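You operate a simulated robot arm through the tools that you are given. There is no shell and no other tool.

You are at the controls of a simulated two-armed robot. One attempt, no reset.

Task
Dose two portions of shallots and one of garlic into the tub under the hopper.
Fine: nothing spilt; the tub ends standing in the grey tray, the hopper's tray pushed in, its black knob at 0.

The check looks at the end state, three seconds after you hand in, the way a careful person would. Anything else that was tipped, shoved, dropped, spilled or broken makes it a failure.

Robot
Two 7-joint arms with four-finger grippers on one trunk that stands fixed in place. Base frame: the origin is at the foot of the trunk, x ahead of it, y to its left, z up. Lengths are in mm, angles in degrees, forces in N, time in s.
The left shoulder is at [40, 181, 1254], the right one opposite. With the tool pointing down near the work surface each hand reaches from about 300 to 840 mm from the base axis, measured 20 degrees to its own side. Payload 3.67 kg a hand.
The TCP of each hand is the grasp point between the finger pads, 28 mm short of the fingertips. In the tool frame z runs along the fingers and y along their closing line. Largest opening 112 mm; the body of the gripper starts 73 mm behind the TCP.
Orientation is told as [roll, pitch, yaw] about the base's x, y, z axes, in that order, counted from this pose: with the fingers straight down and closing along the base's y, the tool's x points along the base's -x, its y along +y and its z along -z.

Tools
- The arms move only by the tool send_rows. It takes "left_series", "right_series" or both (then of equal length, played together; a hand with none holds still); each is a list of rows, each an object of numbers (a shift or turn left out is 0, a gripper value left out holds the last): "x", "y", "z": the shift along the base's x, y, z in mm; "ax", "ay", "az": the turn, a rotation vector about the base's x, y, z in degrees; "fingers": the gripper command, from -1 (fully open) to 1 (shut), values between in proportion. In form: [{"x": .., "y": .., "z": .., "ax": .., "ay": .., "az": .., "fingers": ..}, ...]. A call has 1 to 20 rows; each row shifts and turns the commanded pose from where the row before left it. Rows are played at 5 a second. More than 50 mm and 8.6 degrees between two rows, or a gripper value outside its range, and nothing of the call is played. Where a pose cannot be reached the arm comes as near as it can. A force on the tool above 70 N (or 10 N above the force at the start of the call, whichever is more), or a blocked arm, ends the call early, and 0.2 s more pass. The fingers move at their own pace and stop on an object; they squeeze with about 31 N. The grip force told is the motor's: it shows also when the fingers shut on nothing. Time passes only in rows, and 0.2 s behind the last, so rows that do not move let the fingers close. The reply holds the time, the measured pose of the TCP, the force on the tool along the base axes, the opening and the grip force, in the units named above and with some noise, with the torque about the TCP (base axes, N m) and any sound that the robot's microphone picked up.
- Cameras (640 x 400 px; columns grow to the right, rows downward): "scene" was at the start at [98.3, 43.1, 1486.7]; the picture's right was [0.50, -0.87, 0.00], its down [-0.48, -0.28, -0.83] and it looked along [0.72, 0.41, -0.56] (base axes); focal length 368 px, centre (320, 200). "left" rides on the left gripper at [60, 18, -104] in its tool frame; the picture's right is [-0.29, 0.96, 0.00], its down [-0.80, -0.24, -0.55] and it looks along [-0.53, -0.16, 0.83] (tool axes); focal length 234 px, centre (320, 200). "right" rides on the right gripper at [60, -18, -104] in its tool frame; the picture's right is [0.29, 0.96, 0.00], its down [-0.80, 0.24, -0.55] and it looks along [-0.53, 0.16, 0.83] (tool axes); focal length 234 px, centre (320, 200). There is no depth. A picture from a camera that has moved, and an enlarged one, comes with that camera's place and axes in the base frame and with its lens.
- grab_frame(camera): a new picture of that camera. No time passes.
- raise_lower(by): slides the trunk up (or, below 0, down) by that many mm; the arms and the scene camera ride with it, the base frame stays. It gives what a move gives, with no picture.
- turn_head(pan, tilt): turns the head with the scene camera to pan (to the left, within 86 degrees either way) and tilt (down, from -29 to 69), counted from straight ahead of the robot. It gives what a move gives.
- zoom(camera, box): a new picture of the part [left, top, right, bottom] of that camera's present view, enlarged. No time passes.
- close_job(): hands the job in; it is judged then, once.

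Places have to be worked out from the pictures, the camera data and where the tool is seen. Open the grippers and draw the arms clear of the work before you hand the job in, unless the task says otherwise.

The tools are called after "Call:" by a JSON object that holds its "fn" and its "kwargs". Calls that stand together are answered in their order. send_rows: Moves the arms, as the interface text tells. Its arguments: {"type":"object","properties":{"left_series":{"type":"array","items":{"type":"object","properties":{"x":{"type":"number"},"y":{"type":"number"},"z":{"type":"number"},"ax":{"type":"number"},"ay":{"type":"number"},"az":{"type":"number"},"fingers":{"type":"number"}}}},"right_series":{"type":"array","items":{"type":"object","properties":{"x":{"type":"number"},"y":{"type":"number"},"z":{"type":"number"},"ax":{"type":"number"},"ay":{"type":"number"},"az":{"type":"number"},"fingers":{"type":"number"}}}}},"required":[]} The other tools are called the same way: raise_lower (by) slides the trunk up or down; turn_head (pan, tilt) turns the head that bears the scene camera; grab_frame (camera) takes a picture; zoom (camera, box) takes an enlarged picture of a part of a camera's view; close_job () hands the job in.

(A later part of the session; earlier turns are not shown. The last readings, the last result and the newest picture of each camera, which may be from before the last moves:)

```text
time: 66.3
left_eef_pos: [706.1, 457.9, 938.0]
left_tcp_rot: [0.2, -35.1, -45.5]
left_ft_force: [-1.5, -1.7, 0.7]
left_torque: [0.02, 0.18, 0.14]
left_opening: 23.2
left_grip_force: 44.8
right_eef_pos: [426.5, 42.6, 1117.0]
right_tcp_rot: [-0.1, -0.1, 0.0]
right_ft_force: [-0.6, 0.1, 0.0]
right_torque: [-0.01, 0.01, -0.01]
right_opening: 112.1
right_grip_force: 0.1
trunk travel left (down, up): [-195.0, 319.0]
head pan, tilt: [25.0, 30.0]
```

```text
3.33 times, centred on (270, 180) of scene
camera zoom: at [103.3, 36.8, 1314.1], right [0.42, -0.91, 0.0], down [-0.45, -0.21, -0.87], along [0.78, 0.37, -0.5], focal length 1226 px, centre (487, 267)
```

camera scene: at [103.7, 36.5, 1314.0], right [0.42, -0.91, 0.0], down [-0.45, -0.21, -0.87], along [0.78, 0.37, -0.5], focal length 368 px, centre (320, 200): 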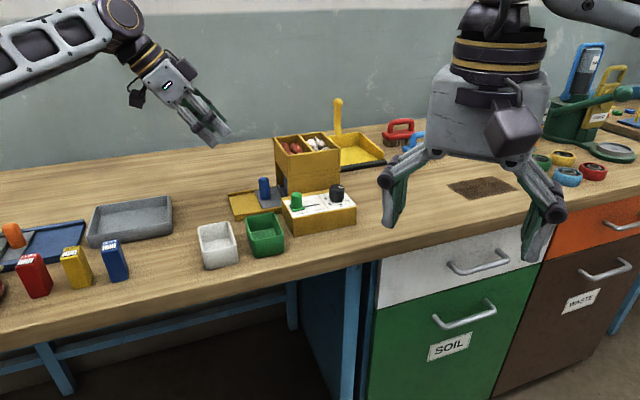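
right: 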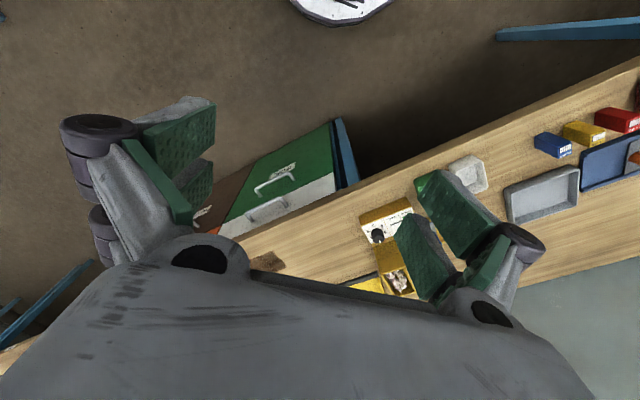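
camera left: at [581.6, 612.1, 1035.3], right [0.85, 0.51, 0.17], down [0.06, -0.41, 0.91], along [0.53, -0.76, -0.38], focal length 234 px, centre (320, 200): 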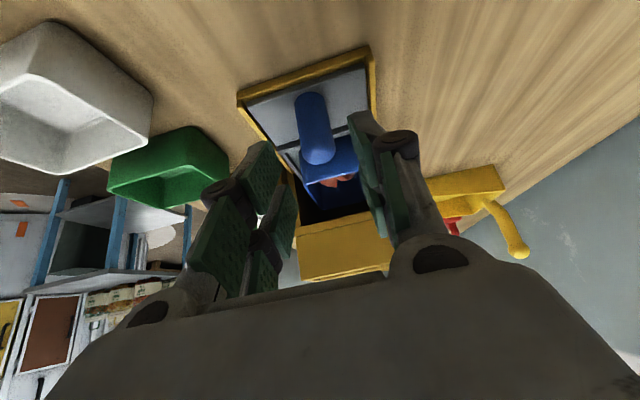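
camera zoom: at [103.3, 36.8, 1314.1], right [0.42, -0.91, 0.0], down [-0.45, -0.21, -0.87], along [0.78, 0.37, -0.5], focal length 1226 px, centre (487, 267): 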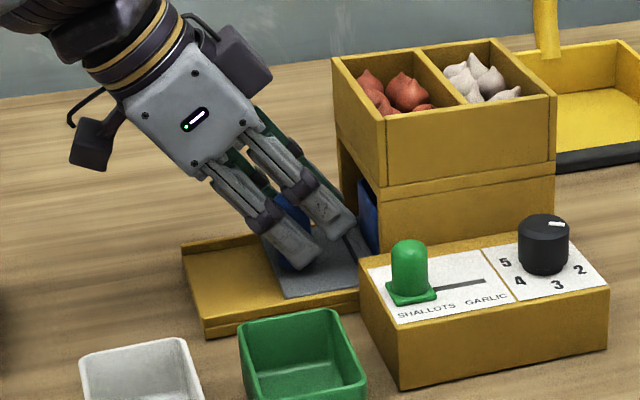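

I compare the hopper contents with the earlier enlargement to see whether anything was dispensed on pushing in.

Call:
{"fn": "zoom", "kwargs": {"camera": "scene", "box": [265, 125, 345, 185]}}

```text
6.67 times, centred on (305, 155) of scene
camera zoom: at [103.3, 36.8, 1314.1], right [0.42, -0.91, 0.0], down [-0.45, -0.21, -0.87], along [0.78, 0.37, -0.5], focal length 2451 px, centre (420, 500)
```

zoom: 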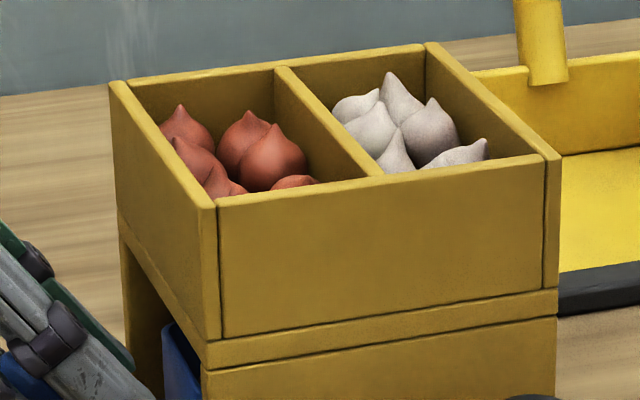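

Unchanged. I push the remaining few millimetres in small steps until I feel the stop.

Call:
{"fn": "send_rows", "kwargs": {"left_series": [{"x": 1.4, "y": -1.4}, {"x": 1.4, "y": -1.4}, {}]}}

Call:
{"fn": "send_rows", "kwargs": {"left_series": [{"x": 1.4, "y": -1.4}, {}]}}

```text
time: 67.1
left_eef_pos: [710.0, 456.6, 939.3]
left_tcp_rot: [0.2, -35.1, -45.4]
left_ft_force: [-2.5, -4.2, -3.7]
left_torque: [-0.65, -0.47, -0.04]
left_opening: 23.4
left_grip_force: 45.1
right_eef_pos: [426.5, 41.6, 1116.1]
right_tcp_rot: [0.0, 0.0, -0.1]
right_ft_force: [0.0, 0.0, 0.3]
right_torque: [0.01, -0.01, 0.0]
right_opening: 111.9
right_grip_force: 0.1
trunk travel left (down, up): [-195.0, 319.0]
head pan, tilt: [25.0, 30.0]
```

```text
time: 67.7
left_eef_pos: [710.5, 455.3, 937.4]
left_tcp_rot: [0.0, -35.0, -45.4]
left_ft_force: [-6.3, -6.0, -3.2]
left_torque: [-0.77, -0.19, 0.01]
left_opening: 23.4
left_grip_force: 44.8
right_eef_pos: [426.5, 42.6, 1118.3]
right_tcp_rot: [0.0, 0.1, 0.0]
right_ft_force: [0.7, 0.2, 0.1]
right_torque: [0.02, 0.03, -0.01]
right_opening: 112.0
right_grip_force: 0.1
trunk travel left (down, up): [-195.0, 319.0]
head pan, tilt: [25.0, 30.0]
```

No stop yet (the force is only sideways). I continue in small steps.

Call:
{"fn": "send_rows", "kwargs": {"left_series": [{"x": 1.0, "y": -1.8}, {}]}}

Call:
{"fn": "zoom", "kwargs": {"camera": "left", "box": [200, 40, 440, 240]}}

Call:
{"fn": "zoom", "kwargs": {"camera": "scene", "box": [230, 140, 310, 210]}}

```text
time: 68.3
left_eef_pos: [711.7, 455.9, 938.4]
left_tcp_rot: [0.2, -34.9, -45.4]
left_ft_force: [-10.9, -2.8, -4.1]
left_torque: [-0.1, 0.38, 0.07]
left_opening: 23.2
left_grip_force: 44.9
right_eef_pos: [426.1, 42.9, 1116.4]
right_tcp_rot: [0.0, 0.0, 0.0]
right_ft_force: [0.0, 0.1, -0.2]
right_torque: [0.0, -0.02, 0.03]
right_opening: 112.1
right_grip_force: 0.1
trunk travel left (down, up): [-195.0, 319.0]
head pan, tilt: [25.0, 30.0]
```

```text
2.00 times, centred on (320, 140) of left
camera zoom: at [646.4, 545.8, 989.1], right [0.85, 0.51, 0.17], down [0.06, -0.41, 0.91], along [0.53, -0.76, -0.38], focal length 468 px, centre (320, 320)
```

zoom: 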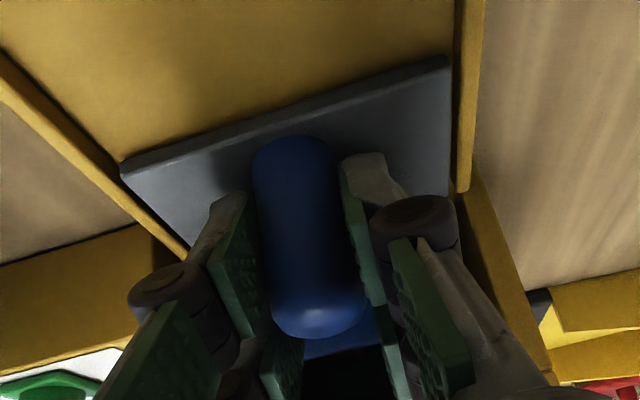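

```text
5.71 times, centred on (270, 175) of scene
camera zoom: at [102.4, 37.1, 1314.1], right [0.42, -0.91, 0.0], down [-0.45, -0.21, -0.87], along [0.79, 0.37, -0.5], focal length 2101 px, centre (606, 343)
```

zoom: 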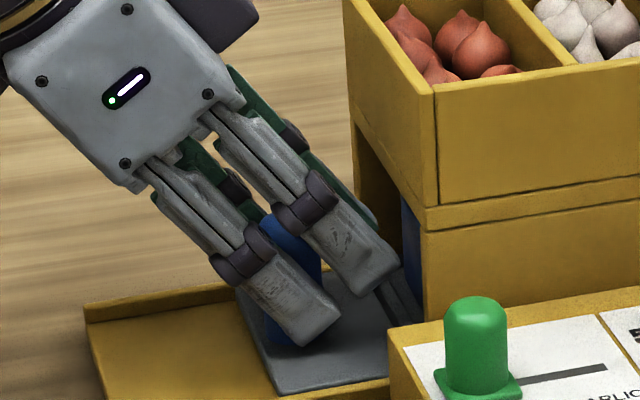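

Resistance along the push is starting (about 6 N). One more small step to confirm the stop.

Call:
{"fn": "send_rows", "kwargs": {"left_series": [{"x": 1.2, "y": -1.2}, {}]}}

Call:
{"fn": "send_rows", "kwargs": {"left_series": [{"x": 1.2, "y": -1.2}, {}]}}

```text
time: 68.9
left_eef_pos: [710.1, 456.0, 938.9]
left_tcp_rot: [0.2, -35.0, -45.5]
left_ft_force: [-19.3, 2.9, 0.6]
left_torque: [0.87, 1.47, 0.03]
left_opening: 23.1
left_grip_force: 45.2
right_eef_pos: [425.3, 44.3, 1117.8]
right_tcp_rot: [0.1, -0.1, 0.0]
right_ft_force: [-1.0, 0.3, -0.4]
right_torque: [0.01, -0.02, 0.02]
right_opening: 112.0
right_grip_force: 0.1
trunk travel left (down, up): [-195.0, 319.0]
head pan, tilt: [25.0, 30.0]
```

```text
time: 69.5
left_eef_pos: [711.7, 455.2, 938.0]
left_tcp_rot: [0.1, -35.1, -45.3]
left_ft_force: [-32.7, 15.6, -1.8]
left_torque: [0.51, 0.96, 0.1]
left_opening: 23.0
left_grip_force: 45.1
right_eef_pos: [423.7, 43.8, 1116.7]
right_tcp_rot: [-0.2, -0.3, 0.0]
right_ft_force: [0.0, -1.0, 0.3]
right_torque: [0.06, -0.02, -0.01]
right_opening: 111.9
right_grip_force: 0.1
trunk travel left (down, up): [-195.0, 319.0]
head pan, tilt: [25.0, 30.0]
```

The tray is against its stop (34 N along the push) at the same place as at the start. I relax the push, release the peg, retreat and go back over to the knob at yaw ≈ 0.

Call:
{"fn": "send_rows", "kwargs": {"left_series": [{"x": -1.7, "y": 1.7}, {"fingers": 0.214}, {}, {"x": -7.2, "y": 7.2, "z": 14.3}, {"x": -7.2, "y": 7.2, "z": 14.3}, {"x": -7.2, "y": 7.2, "z": 14.3}, {"x": -7.2, "y": 7.2, "z": 14.3}, {"x": -15, "y": 3, "z": 30, "ax": 4.95, "ay": 4.95}, {"x": -15, "z": 30, "ax": 4.95, "ay": 4.95}, {"x": -10, "z": 25, "ax": 4.95, "ay": 4.95}, {"y": -20, "ax": 4.95, "ay": 4.95}, {"y": -20, "ax": 4.95, "ay": 4.95}, {"x": 9.2, "y": -26.2, "z": -4.2, "az": 7.7}, {"x": 9.2, "y": -26.2, "z": -4.2, "az": 7.7}, {"x": 9.2, "y": -26.2, "z": -4.2, "az": 7.7}, {"x": 9.2, "y": -26.2, "z": -4.2, "az": 7.7}, {"x": 9.2, "y": -26.2, "z": -4.2, "az": 7.7}, {"x": 9.2, "y": -26.2, "z": -4.2, "az": 7.7}, {"ax": -2.97, "ay": -7.54, "fingers": -0.07}, {}]}}

Call:
{"fn": "grab_frame", "kwargs": {"camera": "left"}}

Call:
{"fn": "zoom", "kwargs": {"camera": "scene", "box": [200, 120, 380, 270]}}

```text
time: 73.7
left_eef_pos: [698.5, 287.9, 1053.2]
left_tcp_rot: [-3.1, -7.5, 1.1]
left_ft_force: [0.7, -0.2, 0.0]
left_torque: [0.01, 0.02, -0.02]
left_opening: 60.0
left_grip_force: 0.1
left hand out of reach, approached as far as the arm can: row 18
right_eef_pos: [428.1, 41.4, 1116.0]
right_tcp_rot: [0.2, 0.2, 0.0]
right_ft_force: [0.7, 0.2, -0.9]
right_torque: [0.03, 0.05, -0.01]
right_opening: 112.1
right_grip_force: 0.1
trunk travel left (down, up): [-195.0, 319.0]
head pan, tilt: [25.0, 30.0]
```

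```text
taken
camera left: at [624.2, 311.0, 1147.4], right [0.27, 0.96, -0.01], down [0.72, -0.2, 0.67], along [0.64, -0.19, -0.75], focal length 234 px, centre (320, 200)
```

left: 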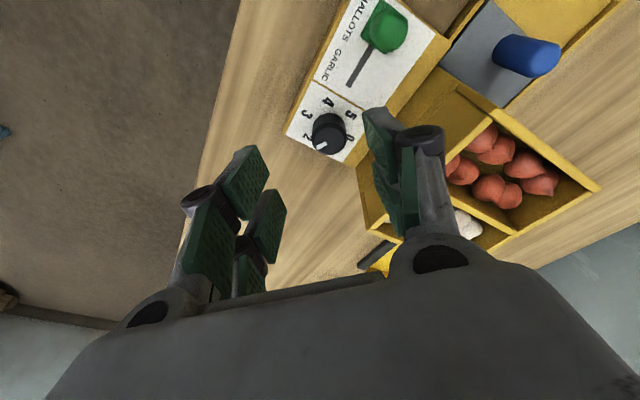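

```text
2.67 times, centred on (290, 195) of scene
camera zoom: at [105.3, 36.2, 1313.9], right [0.42, -0.91, 0.0], down [-0.45, -0.21, -0.87], along [0.78, 0.37, -0.5], focal length 980 px, centre (400, 213)
```

zoom: 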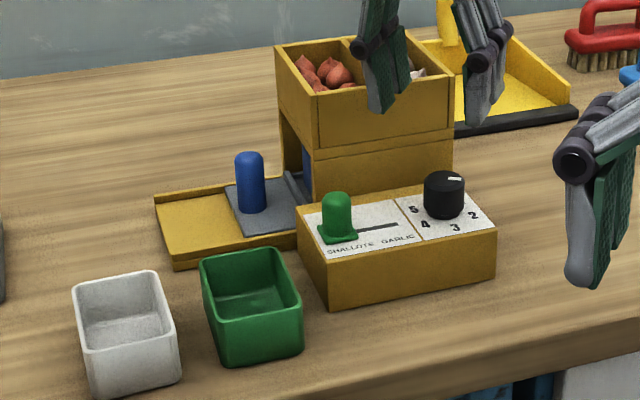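

The tray is back where it began. I approach the knob diagonally and descend to the gripping height with the fingers straddling it.

Call:
{"fn": "send_rows", "kwargs": {"left_series": [{"x": 6, "z": -20}, {"x": 8, "y": 0.3, "z": -20}, {"x": 9.5, "y": 0.3, "z": -13}, {}]}}

Call:
{"fn": "zoom", "kwargs": {"camera": "left", "box": [220, 50, 480, 240]}}

```text
time: 74.7
left_eef_pos: [720.9, 290.9, 1002.8]
left_tcp_rot: [-3.2, -7.6, 1.1]
left_ft_force: [-0.4, 1.1, 0.6]
left_torque: [0.01, 0.02, 0.02]
left_opening: 59.7
left_grip_force: 0.1
right_eef_pos: [426.5, 42.2, 1117.0]
right_tcp_rot: [0.0, 0.0, 0.1]
right_ft_force: [-0.7, -0.1, 0.2]
right_torque: [0.0, 0.01, 0.0]
right_opening: 112.2
right_grip_force: 0.0
trunk travel left (down, up): [-195.0, 319.0]
head pan, tilt: [25.0, 30.0]
```

```text
2.11 times, centred on (350, 145) of left
camera zoom: at [646.3, 313.3, 1095.4], right [0.28, 0.96, -0.01], down [0.72, -0.2, 0.67], along [0.64, -0.19, -0.75], focal length 493 px, centre (257, 316)
```

zoom: 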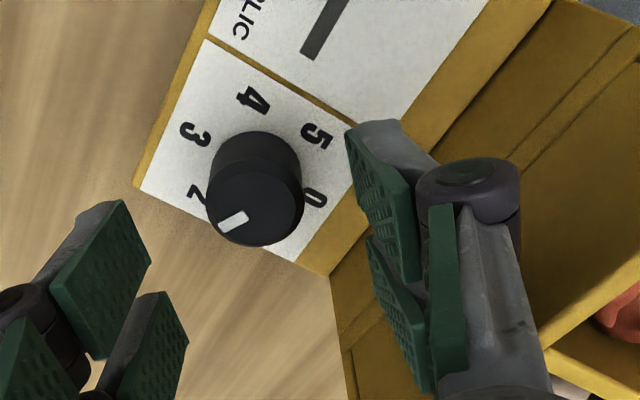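

The knob is centred between the fingers. I descend 40 mm and grip.

Call:
{"fn": "send_rows", "kwargs": {"left_series": [{"y": -1, "z": -20}, {"z": -20}, {}, {"fingers": 1}, {}, {}, {}]}}

Call:
{"fn": "zoom", "kwargs": {"camera": "left", "box": [220, 50, 480, 240]}}

```text
time: 76.3
left_eef_pos: [720.7, 289.3, 961.2]
left_tcp_rot: [-3.1, -7.7, 1.0]
left_ft_force: [0.6, -6.0, -0.6]
left_torque: [0.82, 0.22, -0.03]
left_opening: 31.0
left_grip_force: 44.9
right_eef_pos: [427.5, 41.3, 1115.9]
right_tcp_rot: [0.1, -0.1, -0.1]
right_ft_force: [0.1, -0.3, 0.1]
right_torque: [0.02, 0.02, -0.01]
right_opening: 112.2
right_grip_force: 0.0
trunk travel left (down, up): [-195.0, 319.0]
head pan, tilt: [25.0, 30.0]
```

```text
2.11 times, centred on (350, 145) of left
camera zoom: at [645.8, 312.3, 1055.9], right [0.28, 0.96, -0.01], down [0.72, -0.2, 0.67], along [0.64, -0.19, -0.75], focal length 493 px, centre (257, 316)
```

zoom: 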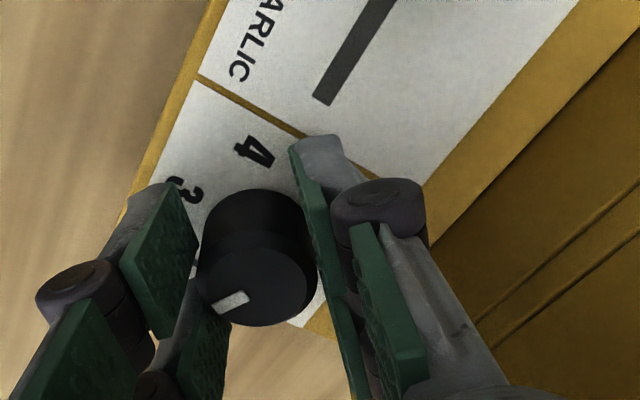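

Gripped. I turn counter-clockwise 60° from 2 back to 1 and release.

Call:
{"fn": "send_rows", "kwargs": {"left_series": [{"az": 5}, {"az": 5}, {"az": 5}, {"az": 5}, {"az": 5}, {"az": 5}, {"az": 5}, {"az": 5}, {"az": 5}, {"az": 5}, {"az": 5}, {"az": 5}, {}, {"fingers": -0.07}, {}, {}]}}

Call:
{"fn": "zoom", "kwargs": {"camera": "left", "box": [220, 50, 480, 240]}}

```text
time: 79.7
left_eef_pos: [718.6, 288.7, 961.3]
left_tcp_rot: [-3.1, -7.6, 61.1]
left_ft_force: [-0.3, 0.8, -0.4]
left_torque: [0.0, 0.01, 0.01]
left_opening: 59.8
left_grip_force: 0.2
right_eef_pos: [426.5, 42.9, 1116.6]
right_tcp_rot: [-0.1, -0.1, 0.0]
right_ft_force: [0.1, 0.1, -0.6]
right_torque: [0.0, -0.01, 0.02]
right_opening: 111.6
right_grip_force: 0.1
trunk travel left (down, up): [-195.0, 319.0]
head pan, tilt: [25.0, 30.0]
```

```text
2.11 times, centred on (350, 145) of left
camera zoom: at [662.1, 237.2, 1055.4], right [-0.7, 0.72, -0.01], down [0.53, 0.53, 0.67], along [0.49, 0.46, -0.75], focal length 493 px, centre (257, 316)
```

zoom: 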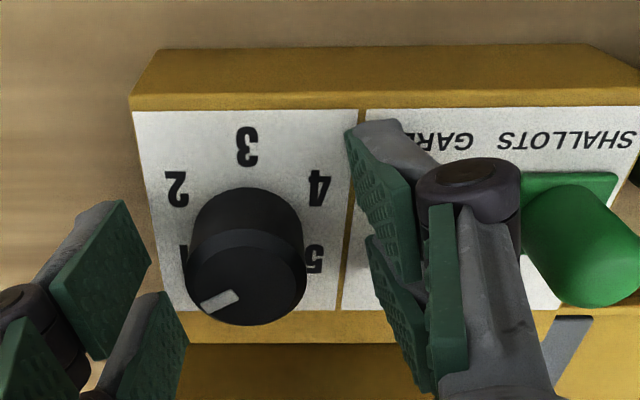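

The knob reads 1 again. I swing the open hand back −60°, nudging 2 mm to stay centred, and re-grip.

Call:
{"fn": "send_rows", "kwargs": {"left_series": [{"az": -7.5, "x": 1, "y": -0.3}, {"az": -7.5, "x": 1}, {"az": -7.5}, {"az": -7.5}, {"az": -7.5}, {"az": -7.5}, {"az": -7.5}, {"az": -7.5}, {}, {"fingers": 1}, {}, {}, {}]}}

Call:
{"fn": "send_rows", "kwargs": {"left_series": [{"az": 5}, {"az": 5}, {"az": 5}, {"az": 5}, {"az": 5}, {"az": 5}, {"az": 5}, {"az": 5}, {"az": 5}, {"az": 5}, {"az": 5}, {"az": 5}, {}, {"fingers": -0.07}, {}, {}]}}

Call:
{"fn": "zoom", "kwargs": {"camera": "left", "box": [220, 50, 480, 240]}}

Call:
{"fn": "zoom", "kwargs": {"camera": "scene", "box": [305, 165, 355, 215]}}

```text
time: 82.5
left_eef_pos: [721.7, 289.7, 962.1]
left_tcp_rot: [-3.1, -7.6, 1.2]
left_ft_force: [0.7, 4.8, 1.8]
left_torque: [0.93, 0.13, 0.02]
left_opening: 30.9
left_grip_force: 45.2
right_eef_pos: [427.0, 43.7, 1116.4]
right_tcp_rot: [0.1, 0.0, -0.1]
right_ft_force: [-0.9, -0.3, 0.1]
right_torque: [0.01, 0.04, 0.0]
right_opening: 112.1
right_grip_force: 0.0
trunk travel left (down, up): [-195.0, 319.0]
head pan, tilt: [25.0, 30.0]
```

```text
time: 85.9
left_eef_pos: [720.2, 289.0, 960.7]
left_tcp_rot: [-3.0, -7.6, 60.9]
left_ft_force: [0.3, -0.7, 0.2]
left_torque: [-0.01, 0.0, -0.01]
left_opening: 60.1
left_grip_force: 0.2
right_eef_pos: [426.6, 42.8, 1115.8]
right_tcp_rot: [0.0, 0.0, 0.0]
right_ft_force: [0.7, -0.3, 0.1]
right_torque: [0.0, 0.02, 0.02]
right_opening: 112.3
right_grip_force: 0.2
trunk travel left (down, up): [-195.0, 319.0]
head pan, tilt: [25.0, 30.0]
```

```text
2.11 times, centred on (350, 145) of left
camera zoom: at [664.2, 236.3, 1055.9], right [-0.69, 0.72, -0.01], down [0.53, 0.52, 0.67], along [0.49, 0.46, -0.75], focal length 493 px, centre (257, 316)
```

zoom: 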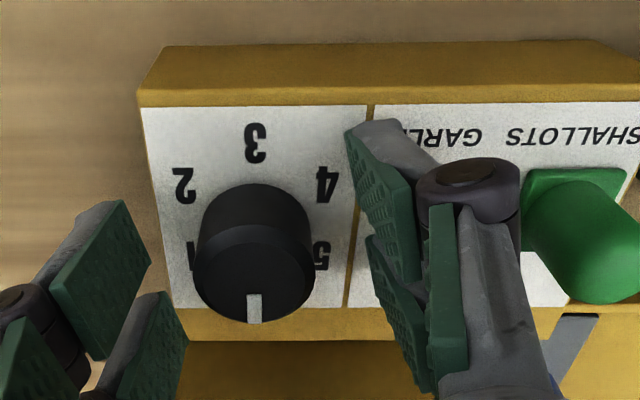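

```text
8.00 times, centred on (330, 190) of scene
camera zoom: at [103.5, 36.9, 1314.0], right [0.42, -0.91, 0.0], down [-0.45, -0.21, -0.87], along [0.78, 0.37, -0.5], focal length 2941 px, centre (240, 280)
```

zoom: 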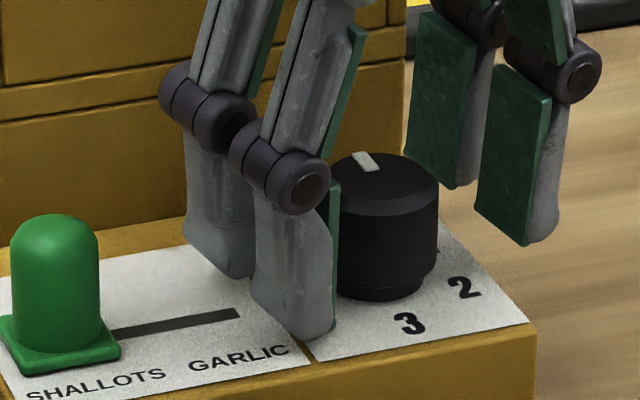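

The knob is back at 0, matching its original look. Next I lift off, straighten the hand with the closing line along the slot (yaw 45°) and move above the green selector near (655, 346).

Call:
{"fn": "send_rows", "kwargs": {"left_series": [{"z": 20}, {"z": 20}, {"z": 20}, {"ax": -5.04, "ay": 6.34, "x": -10, "y": 8}, {"az": -8, "x": -18, "y": 16, "fingers": 0.214}, {"az": -7.9, "x": -18, "y": 16}, {"x": -18.7, "y": 17}, {}]}}

Call:
{"fn": "grab_frame", "kwargs": {"camera": "left"}}

Call:
{"fn": "zoom", "kwargs": {"camera": "scene", "box": [230, 120, 370, 240]}}

```text
time: 87.7
left_eef_pos: [652.6, 346.2, 1021.4]
left_tcp_rot: [0.0, -0.1, 44.9]
left_ft_force: [-1.6, 0.4, 0.0]
left_torque: [-0.02, 0.0, 0.0]
left_opening: 44.0
left_grip_force: 0.0
left hand out of reach, approached as far as the arm can: row 4
right_eef_pos: [427.4, 43.0, 1115.5]
right_tcp_rot: [0.1, -0.1, 0.0]
right_ft_force: [0.2, -0.4, 0.7]
right_torque: [-0.01, 0.06, -0.01]
right_opening: 111.8
right_grip_force: 0.0
trunk travel left (down, up): [-195.0, 319.0]
head pan, tilt: [25.0, 30.0]
```

```text
taken
camera left: at [596.4, 318.0, 1126.0], right [-0.47, 0.88, 0.0], down [0.73, 0.39, 0.55], along [0.49, 0.26, -0.83], focal length 234 px, centre (320, 200)
```

left: 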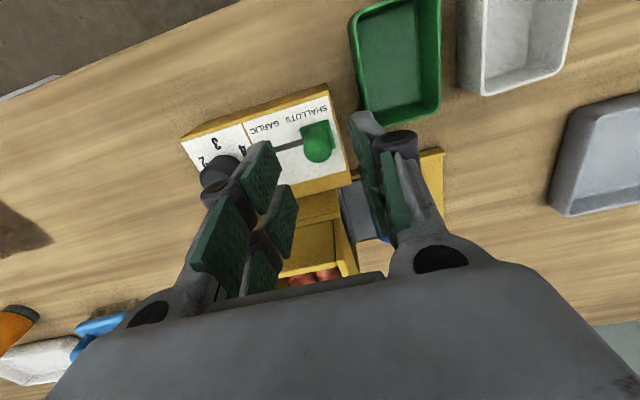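

```text
3.33 times, centred on (300, 180) of scene
camera zoom: at [104.0, 36.5, 1314.0], right [0.42, -0.91, 0.0], down [-0.45, -0.21, -0.87], along [0.78, 0.37, -0.5], focal length 1226 px, centre (387, 267)
```

zoom: 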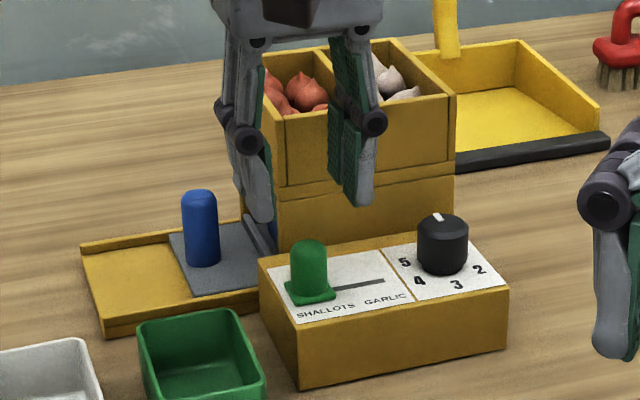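

Call:
{"fn": "zoom", "kwargs": {"camera": "left", "box": [180, 70, 400, 220]}}

```text
2.67 times, centred on (290, 145) of left
camera zoom: at [596.4, 318.0, 1126.0], right [-0.47, 0.88, 0.0], down [0.73, 0.39, 0.55], along [0.49, 0.26, -0.83], focal length 624 px, centre (400, 347)
```

zoom: 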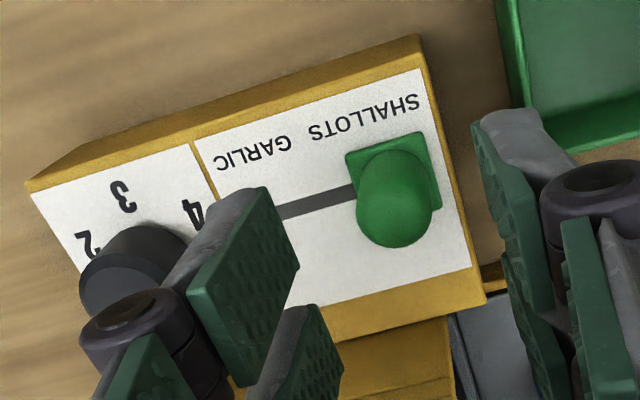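

The selector handle is at about (655, 347.5). I centre over it, narrow the fingers a little because the green tub's corner is close, and descend to z≈963.

Call:
{"fn": "send_rows", "kwargs": {"left_series": [{"x": 2, "y": 1.2, "fingers": 0.286}, {"z": -20}, {"z": -20}, {"z": -18}, {}]}}

Call:
{"fn": "zoom", "kwargs": {"camera": "left", "box": [180, 70, 440, 260]}}

Call:
{"fn": "zoom", "kwargs": {"camera": "scene", "box": [260, 140, 350, 230]}}

```text
time: 88.9
left_eef_pos: [653.2, 348.5, 962.8]
left_tcp_rot: [0.0, -0.1, 45.0]
left_ft_force: [1.2, 0.2, -0.3]
left_torque: [-0.02, 0.02, 0.01]
left_opening: 39.6
left_grip_force: 0.1
right_eef_pos: [426.5, 43.0, 1117.2]
right_tcp_rot: [-0.1, 0.0, -0.1]
right_ft_force: [-0.6, 0.5, 0.4]
right_torque: [0.0, -0.03, -0.01]
right_opening: 112.0
right_grip_force: 0.0
trunk travel left (down, up): [-195.0, 319.0]
head pan, tilt: [25.0, 30.0]
```

```text
2.11 times, centred on (310, 165) of left
camera zoom: at [597.1, 319.2, 1066.7], right [-0.47, 0.88, 0.0], down [0.73, 0.39, 0.56], along [0.49, 0.26, -0.83], focal length 493 px, centre (341, 274)
```

zoom: 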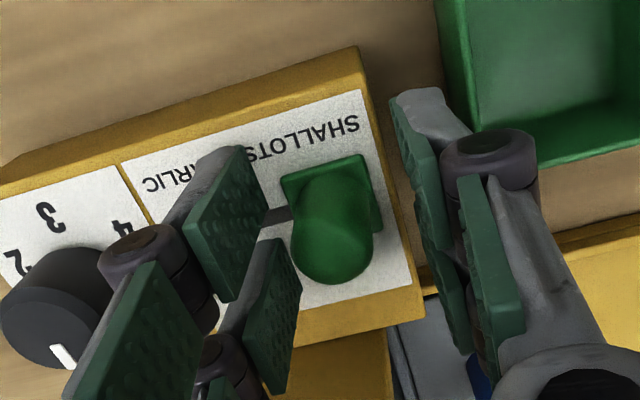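

```text
4.44 times, centred on (305, 185) of scene
camera zoom: at [103.2, 37.0, 1314.1], right [0.42, -0.91, 0.0], down [-0.45, -0.21, -0.87], along [0.78, 0.37, -0.5], focal length 1634 px, centre (387, 267)
```

zoom: 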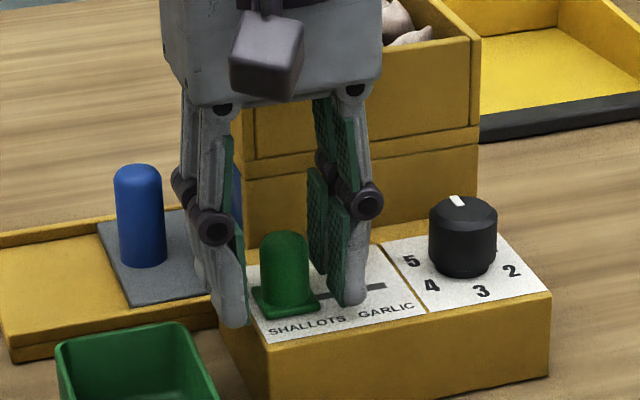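

The handle lies between the fingers. I close gently and then slide it along the slot in small steps toward GARLIC.

Call:
{"fn": "send_rows", "kwargs": {"left_series": [{"fingers": 1}, {}, {}, {}]}}

Call:
{"fn": "send_rows", "kwargs": {"left_series": [{"x": 3.5, "y": -3.5}, {"x": 3.5, "y": -3.5}, {"x": 3.5, "y": -3.5}, {"x": 3.5, "y": -3.5}, {}]}}

Call:
{"fn": "zoom", "kwargs": {"camera": "scene", "box": [260, 140, 350, 230]}}

```text
time: 89.9
left_eef_pos: [655.9, 347.0, 962.1]
left_tcp_rot: [-0.1, -0.1, 44.9]
left_ft_force: [10.7, -9.6, -1.7]
left_torque: [-0.23, -0.26, -0.08]
left_opening: 20.0
left_grip_force: 44.9
right_eef_pos: [428.0, 41.3, 1115.3]
right_tcp_rot: [0.2, 0.1, -0.2]
right_ft_force: [0.2, 0.3, 0.2]
right_torque: [0.03, 0.0, -0.02]
right_opening: 112.0
right_grip_force: 0.0
trunk travel left (down, up): [-195.0, 319.0]
head pan, tilt: [25.0, 30.0]
```

```text
time: 91.1
left_eef_pos: [667.8, 334.1, 963.4]
left_tcp_rot: [-0.1, -0.1, 45.0]
left_ft_force: [-1.5, -0.5, -2.5]
left_torque: [0.02, 0.05, 0.03]
left_opening: 19.7
left_grip_force: 45.0
right_eef_pos: [427.1, 43.4, 1116.7]
right_tcp_rot: [0.0, -0.1, 0.0]
right_ft_force: [0.3, 1.3, -0.1]
right_torque: [-0.01, 0.0, -0.02]
right_opening: 111.9
right_grip_force: 0.0
trunk travel left (down, up): [-195.0, 319.0]
head pan, tilt: [25.0, 30.0]
```

```text
4.44 times, centred on (305, 185) of scene
camera zoom: at [103.7, 37.1, 1314.0], right [0.42, -0.91, 0.0], down [-0.45, -0.21, -0.87], along [0.78, 0.37, -0.5], focal length 1634 px, centre (387, 267)
```

zoom: 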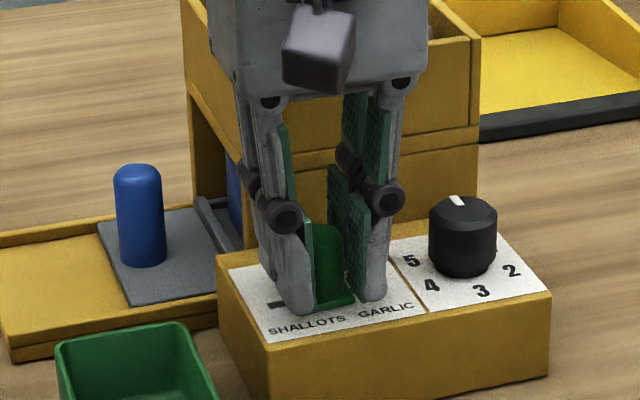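

The selector slides freely. I continue another ~18 mm and then feel for the end stop.

Call:
{"fn": "send_rows", "kwargs": {"left_series": [{"x": 3.2, "y": -3.2}, {"x": 3.2, "y": -3.2}, {"x": 3.2, "y": -3.2}, {"x": 2.5, "y": -2.5}, {}]}}

Call:
{"fn": "zoom", "kwargs": {"camera": "scene", "box": [260, 140, 350, 230]}}

```text
time: 92.3
left_eef_pos: [680.9, 321.3, 963.2]
left_tcp_rot: [0.0, -0.1, 44.9]
left_ft_force: [-0.1, -0.3, -4.4]
left_torque: [-0.06, -0.02, -0.07]
left_opening: 19.7
left_grip_force: 45.0
right_eef_pos: [428.7, 42.7, 1117.0]
right_tcp_rot: [0.0, 0.0, -0.1]
right_ft_force: [-0.6, -0.7, -0.1]
right_torque: [0.02, 0.04, 0.02]
right_opening: 112.1
right_grip_force: 0.0
trunk travel left (down, up): [-195.0, 319.0]
head pan, tilt: [25.0, 30.0]
```

```text
4.44 times, centred on (305, 185) of scene
camera zoom: at [103.9, 37.1, 1314.0], right [0.42, -0.91, 0.0], down [-0.45, -0.21, -0.87], along [0.78, 0.37, -0.5], focal length 1634 px, centre (387, 267)
```

zoom: 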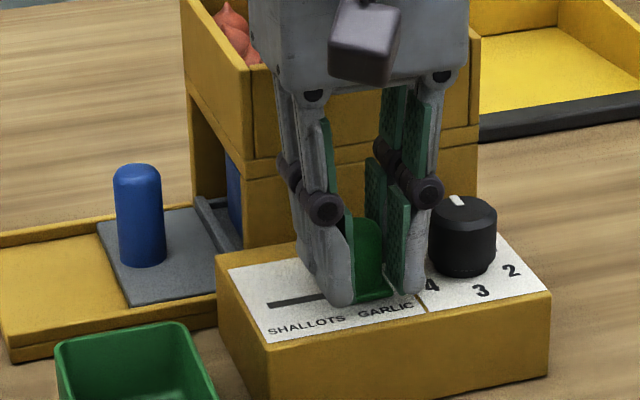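

About 36 mm of travel so far. I continue in small steps to the stop, keeping an eye on the gap to the black knob.

Call:
{"fn": "send_rows", "kwargs": {"left_series": [{"x": 1.4, "y": -1.4}, {"x": 1.4, "y": -1.4}, {}]}}

Call:
{"fn": "send_rows", "kwargs": {"left_series": [{"x": 1.2, "y": -1.2}, {}]}}

```text
time: 93.1
left_eef_pos: [683.8, 318.0, 963.2]
left_tcp_rot: [0.1, -0.2, 44.9]
left_ft_force: [-1.8, -2.3, -2.2]
left_torque: [-0.23, 0.14, 0.0]
left_opening: 19.6
left_grip_force: 45.0
right_eef_pos: [426.9, 43.7, 1117.1]
right_tcp_rot: [0.0, 0.0, 0.1]
right_ft_force: [0.6, 0.4, 0.0]
right_torque: [-0.02, -0.01, -0.01]
right_opening: 111.9
right_grip_force: 0.0
trunk travel left (down, up): [-195.0, 319.0]
head pan, tilt: [25.0, 30.0]
```

```text
time: 93.7
left_eef_pos: [685.1, 317.8, 962.7]
left_tcp_rot: [0.0, -0.1, 45.0]
left_ft_force: [-2.2, 0.0, 0.0]
left_torque: [-0.11, 0.23, 0.0]
left_opening: 19.9
left_grip_force: 44.8
right_eef_pos: [426.6, 43.4, 1116.5]
right_tcp_rot: [0.0, -0.1, -0.1]
right_ft_force: [0.2, 1.1, 0.1]
right_torque: [-0.02, -0.03, 0.0]
right_opening: 112.2
right_grip_force: 0.1
trunk travel left (down, up): [-195.0, 319.0]
head pan, tilt: [25.0, 30.0]
```

Call:
{"fn": "send_rows", "kwargs": {"left_series": [{"x": 1.0, "y": -1.0}, {}]}}

Call:
{"fn": "send_rows", "kwargs": {"left_series": [{"x": 1.0, "y": -1.0}, {}]}}

Call:
{"fn": "zoom", "kwargs": {"camera": "scene", "box": [270, 160, 350, 220]}}

```text
time: 94.3
left_eef_pos: [684.8, 318.4, 962.4]
left_tcp_rot: [0.2, -0.1, 45.1]
left_ft_force: [-9.3, 1.7, -2.6]
left_torque: [0.21, 0.1, 0.02]
left_opening: 19.6
left_grip_force: 45.4
right_eef_pos: [426.1, 42.3, 1117.5]
right_tcp_rot: [-0.1, 0.0, 0.0]
right_ft_force: [-0.1, 0.2, 0.2]
right_torque: [-0.01, 0.02, -0.01]
right_opening: 111.8
right_grip_force: 0.0
trunk travel left (down, up): [-195.0, 319.0]
head pan, tilt: [25.0, 30.0]
```

```text
time: 94.9
left_eef_pos: [685.2, 317.2, 963.6]
left_tcp_rot: [0.0, 0.0, 45.1]
left_ft_force: [-16.7, 6.7, -5.5]
left_torque: [0.24, 0.4, 0.11]
left_opening: 19.6
left_grip_force: 45.4
right_eef_pos: [425.6, 43.1, 1116.5]
right_tcp_rot: [0.0, 0.0, 0.0]
right_ft_force: [0.7, -0.1, -0.1]
right_torque: [0.0, 0.02, 0.03]
right_opening: 112.2
right_grip_force: 0.0
trunk travel left (down, up): [-195.0, 319.0]
head pan, tilt: [25.0, 30.0]
```

```text
6.67 times, centred on (310, 190) of scene
camera zoom: at [101.8, 38.1, 1314.1], right [0.42, -0.91, 0.0], down [-0.45, -0.21, -0.87], along [0.79, 0.37, -0.5], focal length 2451 px, centre (387, 267)
```

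zoom: 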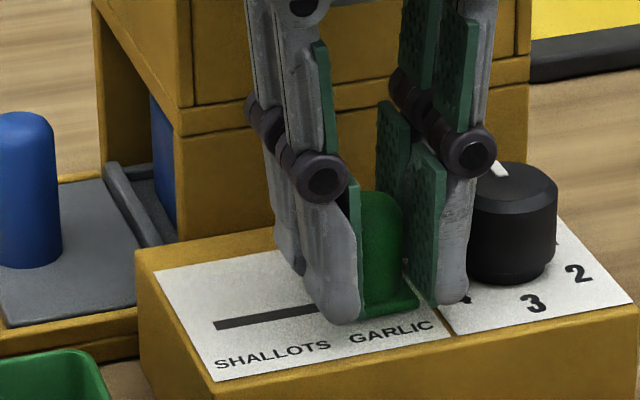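

The selector is at its GARLIC stop. I relax, open only to 30 mm (the black knob is close), lift straight up and check.

Call:
{"fn": "send_rows", "kwargs": {"left_series": [{"x": -1.2, "y": 1.2}, {"fingers": 0.464}, {}, {"z": 20}, {"z": 20}, {"z": 15}, {}]}}

Call:
{"fn": "zoom", "kwargs": {"camera": "scene", "box": [230, 120, 370, 240]}}

Call:
{"fn": "zoom", "kwargs": {"camera": "left", "box": [180, 50, 440, 240]}}

```text
time: 96.5
left_eef_pos: [684.6, 317.9, 1018.9]
left_tcp_rot: [-0.1, -0.1, 44.9]
left_ft_force: [0.8, -0.3, 0.1]
left_torque: [-0.01, -0.02, 0.03]
left_opening: 30.1
left_grip_force: 0.1
right_eef_pos: [426.9, 43.6, 1115.9]
right_tcp_rot: [0.0, 0.1, 0.1]
right_ft_force: [-0.1, 0.1, 0.9]
right_torque: [0.0, 0.02, 0.05]
right_opening: 112.0
right_grip_force: 0.0
trunk travel left (down, up): [-195.0, 319.0]
head pan, tilt: [25.0, 30.0]
```

```text
3.33 times, centred on (300, 180) of scene
camera zoom: at [103.5, 37.0, 1314.0], right [0.42, -0.91, 0.0], down [-0.45, -0.21, -0.87], along [0.78, 0.37, -0.5], focal length 1226 px, centre (387, 267)
```

zoom: 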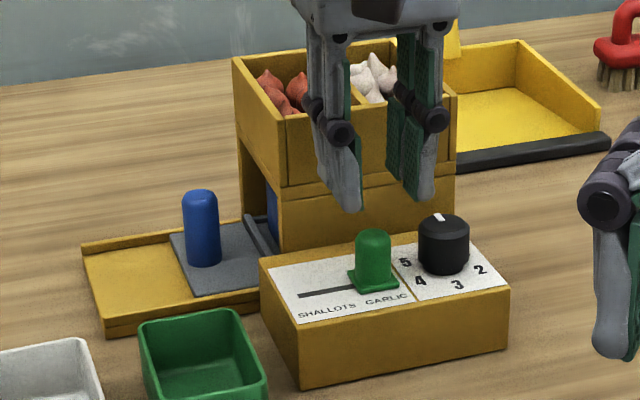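

```text
2.11 times, centred on (310, 145) of left
camera zoom: at [628.8, 288.4, 1122.3], right [-0.47, 0.88, 0.0], down [0.73, 0.39, 0.56], along [0.49, 0.26, -0.83], focal length 493 px, centre (341, 316)
```

zoom: 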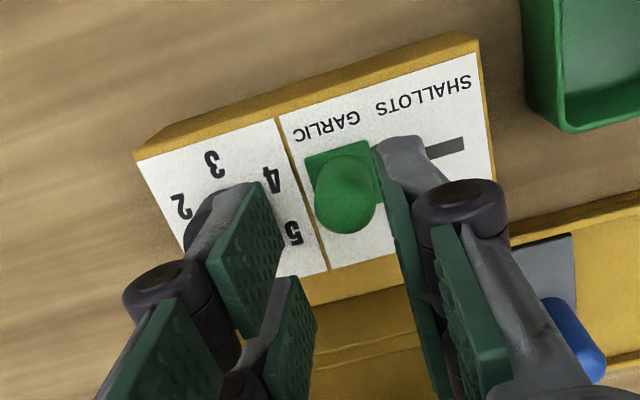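

The selector now stands at GARLIC and the knob still reads 0. I move back over the knob with a narrower 40 mm opening, since the selector is now closer to it.

Call:
{"fn": "send_rows", "kwargs": {"left_series": [{"az": 8}, {"az": 7.9}, {"ax": 5.04, "ay": -6.34, "fingers": 0.286}, {"x": 12, "y": -10}, {"x": 12, "y": -10, "z": -6}, {"x": 13.4, "y": -9.3, "z": -13}, {}]}}

Call:
{"fn": "zoom", "kwargs": {"camera": "left", "box": [220, 50, 480, 240]}}

Call:
{"fn": "zoom", "kwargs": {"camera": "scene", "box": [270, 120, 390, 240]}}

```text
time: 98.1
left_eef_pos: [722.5, 288.8, 998.5]
left_tcp_rot: [-3.2, -7.6, 61.1]
left_ft_force: [0.4, 0.7, 0.1]
left_torque: [-0.01, -0.05, 0.0]
left_opening: 40.0
left_grip_force: 0.0
right_eef_pos: [426.3, 42.0, 1116.3]
right_tcp_rot: [-0.1, 0.0, 0.1]
right_ft_force: [-0.5, 0.0, 0.8]
right_torque: [-0.03, -0.02, -0.02]
right_opening: 111.8
right_grip_force: 0.0
trunk travel left (down, up): [-195.0, 319.0]
head pan, tilt: [25.0, 30.0]
```

```text
2.11 times, centred on (350, 145) of left
camera zoom: at [665.3, 237.4, 1092.2], right [-0.7, 0.72, -0.01], down [0.53, 0.53, 0.67], along [0.49, 0.46, -0.74], focal length 493 px, centre (257, 316)
```

zoom: 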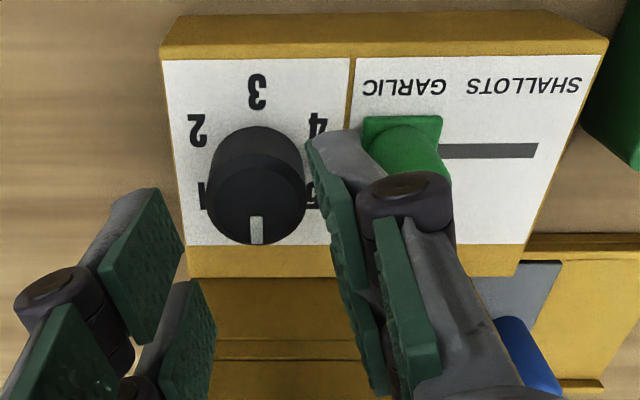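

```text
3.33 times, centred on (330, 180) of scene
camera zoom: at [102.9, 37.1, 1314.1], right [0.42, -0.91, 0.0], down [-0.45, -0.21, -0.87], along [0.78, 0.37, -0.5], focal length 1226 px, centre (287, 267)
```

zoom: 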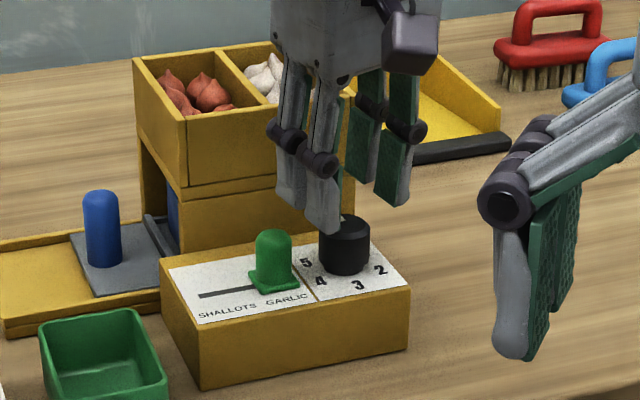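

There's a small gap between the finger and the selector handle. I descend halfway to check it.

Call:
{"fn": "send_rows", "kwargs": {"left_series": [{"z": -20}, {}]}}

Call:
{"fn": "zoom", "kwargs": {"camera": "left", "box": [260, 80, 460, 230]}}

Call:
{"fn": "zoom", "kwargs": {"camera": "scene", "box": [290, 150, 370, 220]}}

```text
time: 98.7
left_eef_pos: [721.7, 288.6, 977.6]
left_tcp_rot: [-3.0, -7.6, 61.2]
left_ft_force: [0.2, -0.8, -0.3]
left_torque: [-0.02, 0.01, -0.03]
left_opening: 39.9
left_grip_force: 0.1
right_eef_pos: [426.1, 42.1, 1115.7]
right_tcp_rot: [0.0, 0.0, -0.1]
right_ft_force: [-0.2, 0.0, -1.1]
right_torque: [0.0, -0.03, -0.01]
right_opening: 112.1
right_grip_force: 0.0
trunk travel left (down, up): [-195.0, 319.0]
head pan, tilt: [25.0, 30.0]
```

```text
2.67 times, centred on (360, 155) of left
camera zoom: at [665.3, 236.6, 1072.6], right [-0.7, 0.72, -0.01], down [0.53, 0.52, 0.67], along [0.49, 0.46, -0.75], focal length 624 px, centre (213, 320)
```

zoom: 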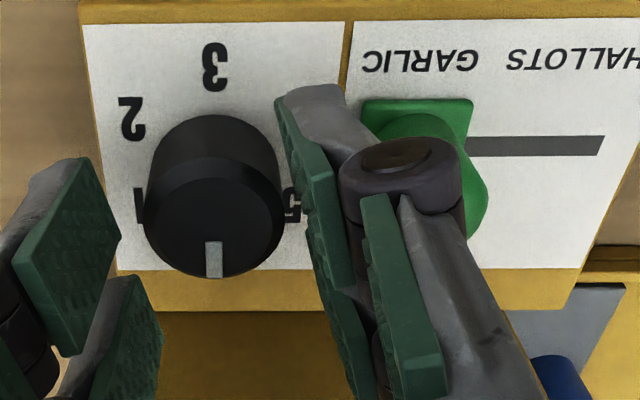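

```text
5.71 times, centred on (330, 185) of scene
camera zoom: at [103.1, 36.8, 1314.1], right [0.42, -0.91, 0.0], down [-0.45, -0.21, -0.87], along [0.78, 0.37, -0.5], focal length 2101 px, centre (263, 286)
```

zoom: 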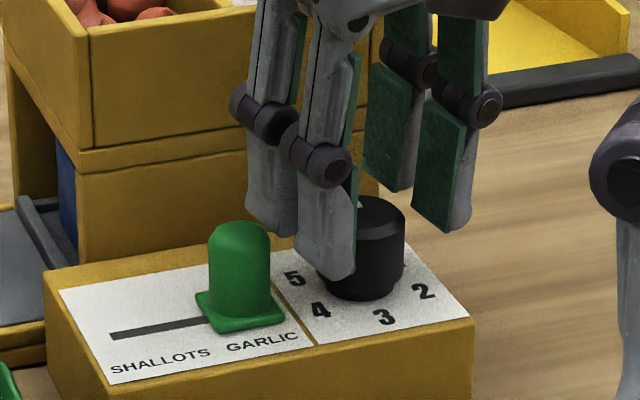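

The finger clears the handle. I descend the last 16 mm and grip the knob.

Call:
{"fn": "send_rows", "kwargs": {"left_series": [{"z": -8}, {"z": -8}, {}, {"fingers": 1}, {}, {}, {}]}}

Call:
{"fn": "zoom", "kwargs": {"camera": "scene", "box": [290, 150, 370, 220]}}

```text
time: 100.3
left_eef_pos: [721.9, 287.6, 962.0]
left_tcp_rot: [-3.0, -7.7, 60.9]
left_ft_force: [-9.4, 1.5, -3.6]
left_torque: [0.39, 0.7, 0.01]
left_opening: 31.2
left_grip_force: 44.9
right_eef_pos: [426.1, 42.9, 1117.1]
right_tcp_rot: [0.0, 0.0, 0.0]
right_ft_force: [-0.5, -0.1, -0.9]
right_torque: [-0.01, 0.0, 0.0]
right_opening: 111.9
right_grip_force: 0.1
trunk travel left (down, up): [-195.0, 319.0]
head pan, tilt: [25.0, 30.0]
```

```text
5.71 times, centred on (330, 185) of scene
camera zoom: at [102.7, 37.3, 1314.1], right [0.42, -0.91, 0.0], down [-0.45, -0.21, -0.87], along [0.78, 0.37, -0.5], focal length 2101 px, centre (263, 286)
```

zoom: 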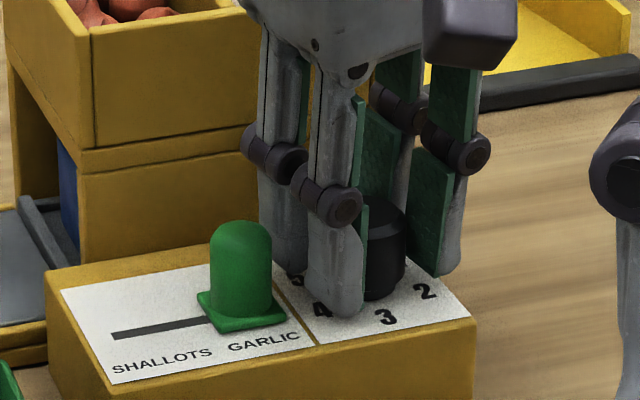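

Firm grip at 31 mm. I turn clockwise ~61° from 0 to 1 with garlic selected and hold there a moment.

Call:
{"fn": "send_rows", "kwargs": {"left_series": [{"az": -5}, {"az": -5}, {"az": -5}, {"az": -5}, {"az": -5}, {"az": -5}, {"az": -5}, {"az": -5}, {"az": -5}, {"az": -5}, {"az": -5}, {"az": -6}, {}, {}, {}]}}

Call:
{"fn": "zoom", "kwargs": {"camera": "left", "box": [220, 50, 480, 240]}}

Call:
{"fn": "zoom", "kwargs": {"camera": "scene", "box": [265, 125, 345, 185]}}

```text
time: 103.5
left_eef_pos: [721.4, 289.8, 962.2]
left_tcp_rot: [-3.2, -7.6, 0.1]
left_ft_force: [-13.8, 12.0, -10.3]
left_torque: [0.98, 0.13, 0.04]
left_opening: 31.0
left_grip_force: 45.2
right_eef_pos: [427.7, 44.8, 1117.2]
right_tcp_rot: [-0.1, 0.1, -0.1]
right_ft_force: [0.9, 0.6, 0.1]
right_torque: [-0.01, -0.02, -0.02]
right_opening: 112.0
right_grip_force: 0.2
trunk travel left (down, up): [-195.0, 319.0]
head pan, tilt: [25.0, 30.0]
```

```text
2.11 times, centred on (350, 145) of left
camera zoom: at [648.0, 314.0, 1056.7], right [0.29, 0.96, -0.01], down [0.72, -0.21, 0.67], along [0.63, -0.2, -0.75], focal length 493 px, centre (257, 316)
```

zoom: 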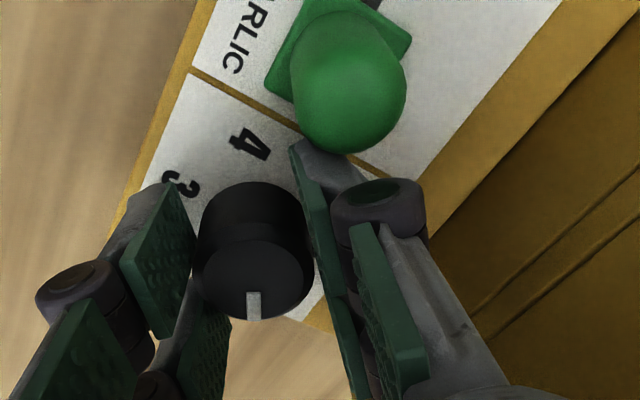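

```text
6.67 times, centred on (305, 155) of scene
camera zoom: at [102.9, 38.9, 1314.0], right [0.42, -0.91, 0.0], down [-0.45, -0.21, -0.87], along [0.78, 0.37, -0.5], focal length 2451 px, centre (420, 500)
```

zoom: 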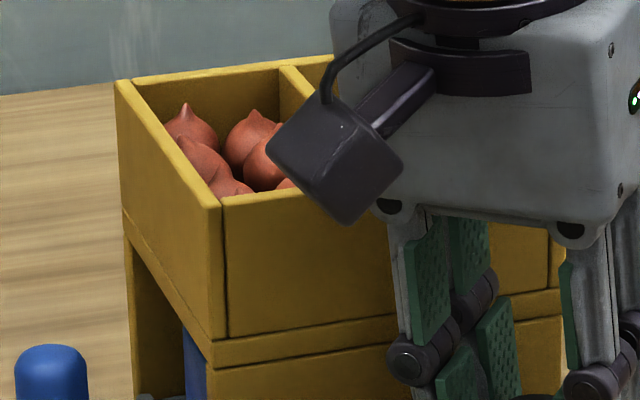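

The knob is at 1. Now I turn it back counter-clockwise 61° to 0, release, and check the mark.

Call:
{"fn": "send_rows", "kwargs": {"left_series": [{"az": 5}, {"az": 5}, {"az": 5}, {"az": 5}, {"az": 5}, {"az": 5}, {"az": 5}, {"az": 5}, {"az": 5}, {"az": 5}, {"az": 5}, {"az": 6}, {}, {}, {"fingers": 0.286}, {}, {}]}}

Call:
{"fn": "zoom", "kwargs": {"camera": "left", "box": [220, 50, 480, 240]}}

```text
time: 107.1
left_eef_pos: [721.8, 287.0, 963.2]
left_tcp_rot: [-3.2, -7.6, 61.0]
left_ft_force: [-0.6, 0.3, -0.4]
left_torque: [0.01, 0.01, -0.02]
left_opening: 40.1
left_grip_force: 0.1
right_eef_pos: [427.6, 41.6, 1116.8]
right_tcp_rot: [0.0, 0.1, 0.0]
right_ft_force: [-0.5, 0.5, -1.1]
right_torque: [0.01, -0.05, -0.03]
right_opening: 111.8
right_grip_force: 0.0
trunk travel left (down, up): [-195.0, 319.0]
head pan, tilt: [25.0, 30.0]
```

```text
2.11 times, centred on (350, 145) of left
camera zoom: at [665.7, 235.1, 1057.6], right [-0.69, 0.72, -0.01], down [0.53, 0.52, 0.67], along [0.49, 0.46, -0.74], focal length 493 px, centre (257, 316)
```

zoom: 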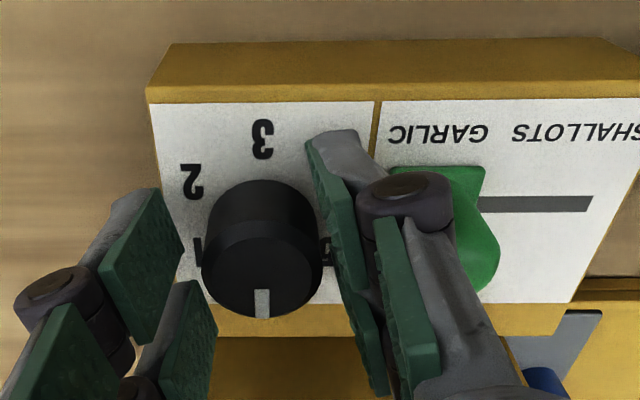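

The knob reads 0 again. I lift away and return to the peg side in the same inclined pose as before, to pull the tray and inspect the tub.

Call:
{"fn": "send_rows", "kwargs": {"left_series": [{"z": 20}, {"z": 20}, {"z": 15, "x": -8}, {"ax": -5.04, "ay": 6.34, "x": -15, "y": 8, "z": 10}, {"az": -7.6, "x": -10, "y": 8, "z": 13}, {"az": -7.6, "x": -10, "y": 8, "z": 13}, {"az": -7.6, "x": -10, "y": 8, "z": 13}, {"az": -7.6, "x": -10, "y": 8, "z": 13}, {"az": -7.6, "x": -1.7, "y": 19.8}, {"az": -7.6, "x": -1.7, "y": 19.8}, {"az": -7.6, "x": -1.7, "y": 19.8}, {"az": -7.6, "x": -1.7, "y": 19.8}, {"az": -7.6, "x": -1.7, "y": 19.8}, {"az": -7.6, "x": -1.7, "y": 19.8}, {"az": -7.6, "x": -1.7, "y": 19.8}, {"az": -7.6, "x": -1.7, "y": 19.8}, {"az": -7.6, "x": -1.7, "y": 19.8}, {"az": -7.6, "x": -1.7, "y": 19.8}, {"ax": -4.95, "ay": -4.95}, {"ax": -4.95, "ay": -4.95}]}}

Call:
{"fn": "send_rows", "kwargs": {"left_series": [{"ax": -4.95, "ay": -4.95, "fingers": 0.214}, {"ax": -4.95, "ay": -4.95}, {"ax": -4.95, "ay": -4.95}, {}]}}

Call:
{"fn": "grab_frame", "kwargs": {"camera": "left"}}

```text
time: 111.3
left_eef_pos: [641.0, 525.9, 1079.5]
left_tcp_rot: [0.1, -14.1, -45.6]
left_ft_force: [0.2, 1.3, -0.8]
left_torque: [0.02, 0.04, 0.02]
left_opening: 40.0
left_grip_force: 0.1
right_eef_pos: [426.1, 44.4, 1116.7]
right_tcp_rot: [-0.1, 0.1, -0.1]
right_ft_force: [-0.1, -0.5, 0.6]
right_torque: [-0.02, -0.04, -0.02]
right_opening: 112.1
right_grip_force: 0.1
trunk travel left (down, up): [-195.0, 319.0]
head pan, tilt: [25.0, 30.0]
```

```text
time: 112.3
left_eef_pos: [642.3, 525.7, 1080.1]
left_tcp_rot: [0.5, -35.1, -45.6]
left_ft_force: [-0.2, 0.1, -0.1]
left_torque: [-0.02, 0.03, -0.01]
left_opening: 44.2
left_grip_force: 0.0
right_eef_pos: [426.8, 42.4, 1116.0]
right_tcp_rot: [0.0, 0.0, 0.0]
right_ft_force: [0.1, -0.6, -0.6]
right_torque: [0.04, 0.01, -0.01]
right_opening: 112.0
right_grip_force: 0.0
trunk travel left (down, up): [-195.0, 319.0]
head pan, tilt: [25.0, 30.0]
```

```text
taken
camera left: at [577.9, 616.2, 1129.9], right [0.85, 0.5, 0.17], down [0.06, -0.41, 0.91], along [0.53, -0.76, -0.38], focal length 234 px, centre (320, 200)
```

left: 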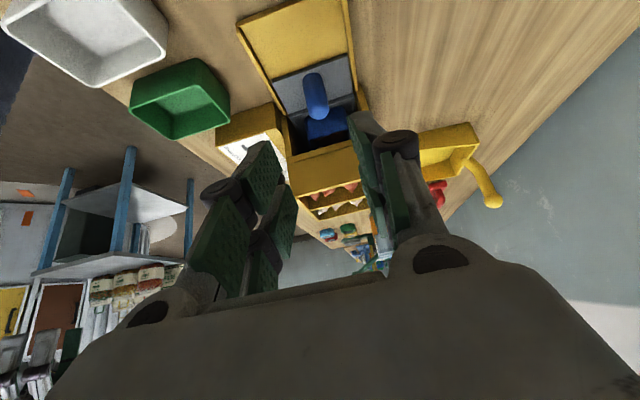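

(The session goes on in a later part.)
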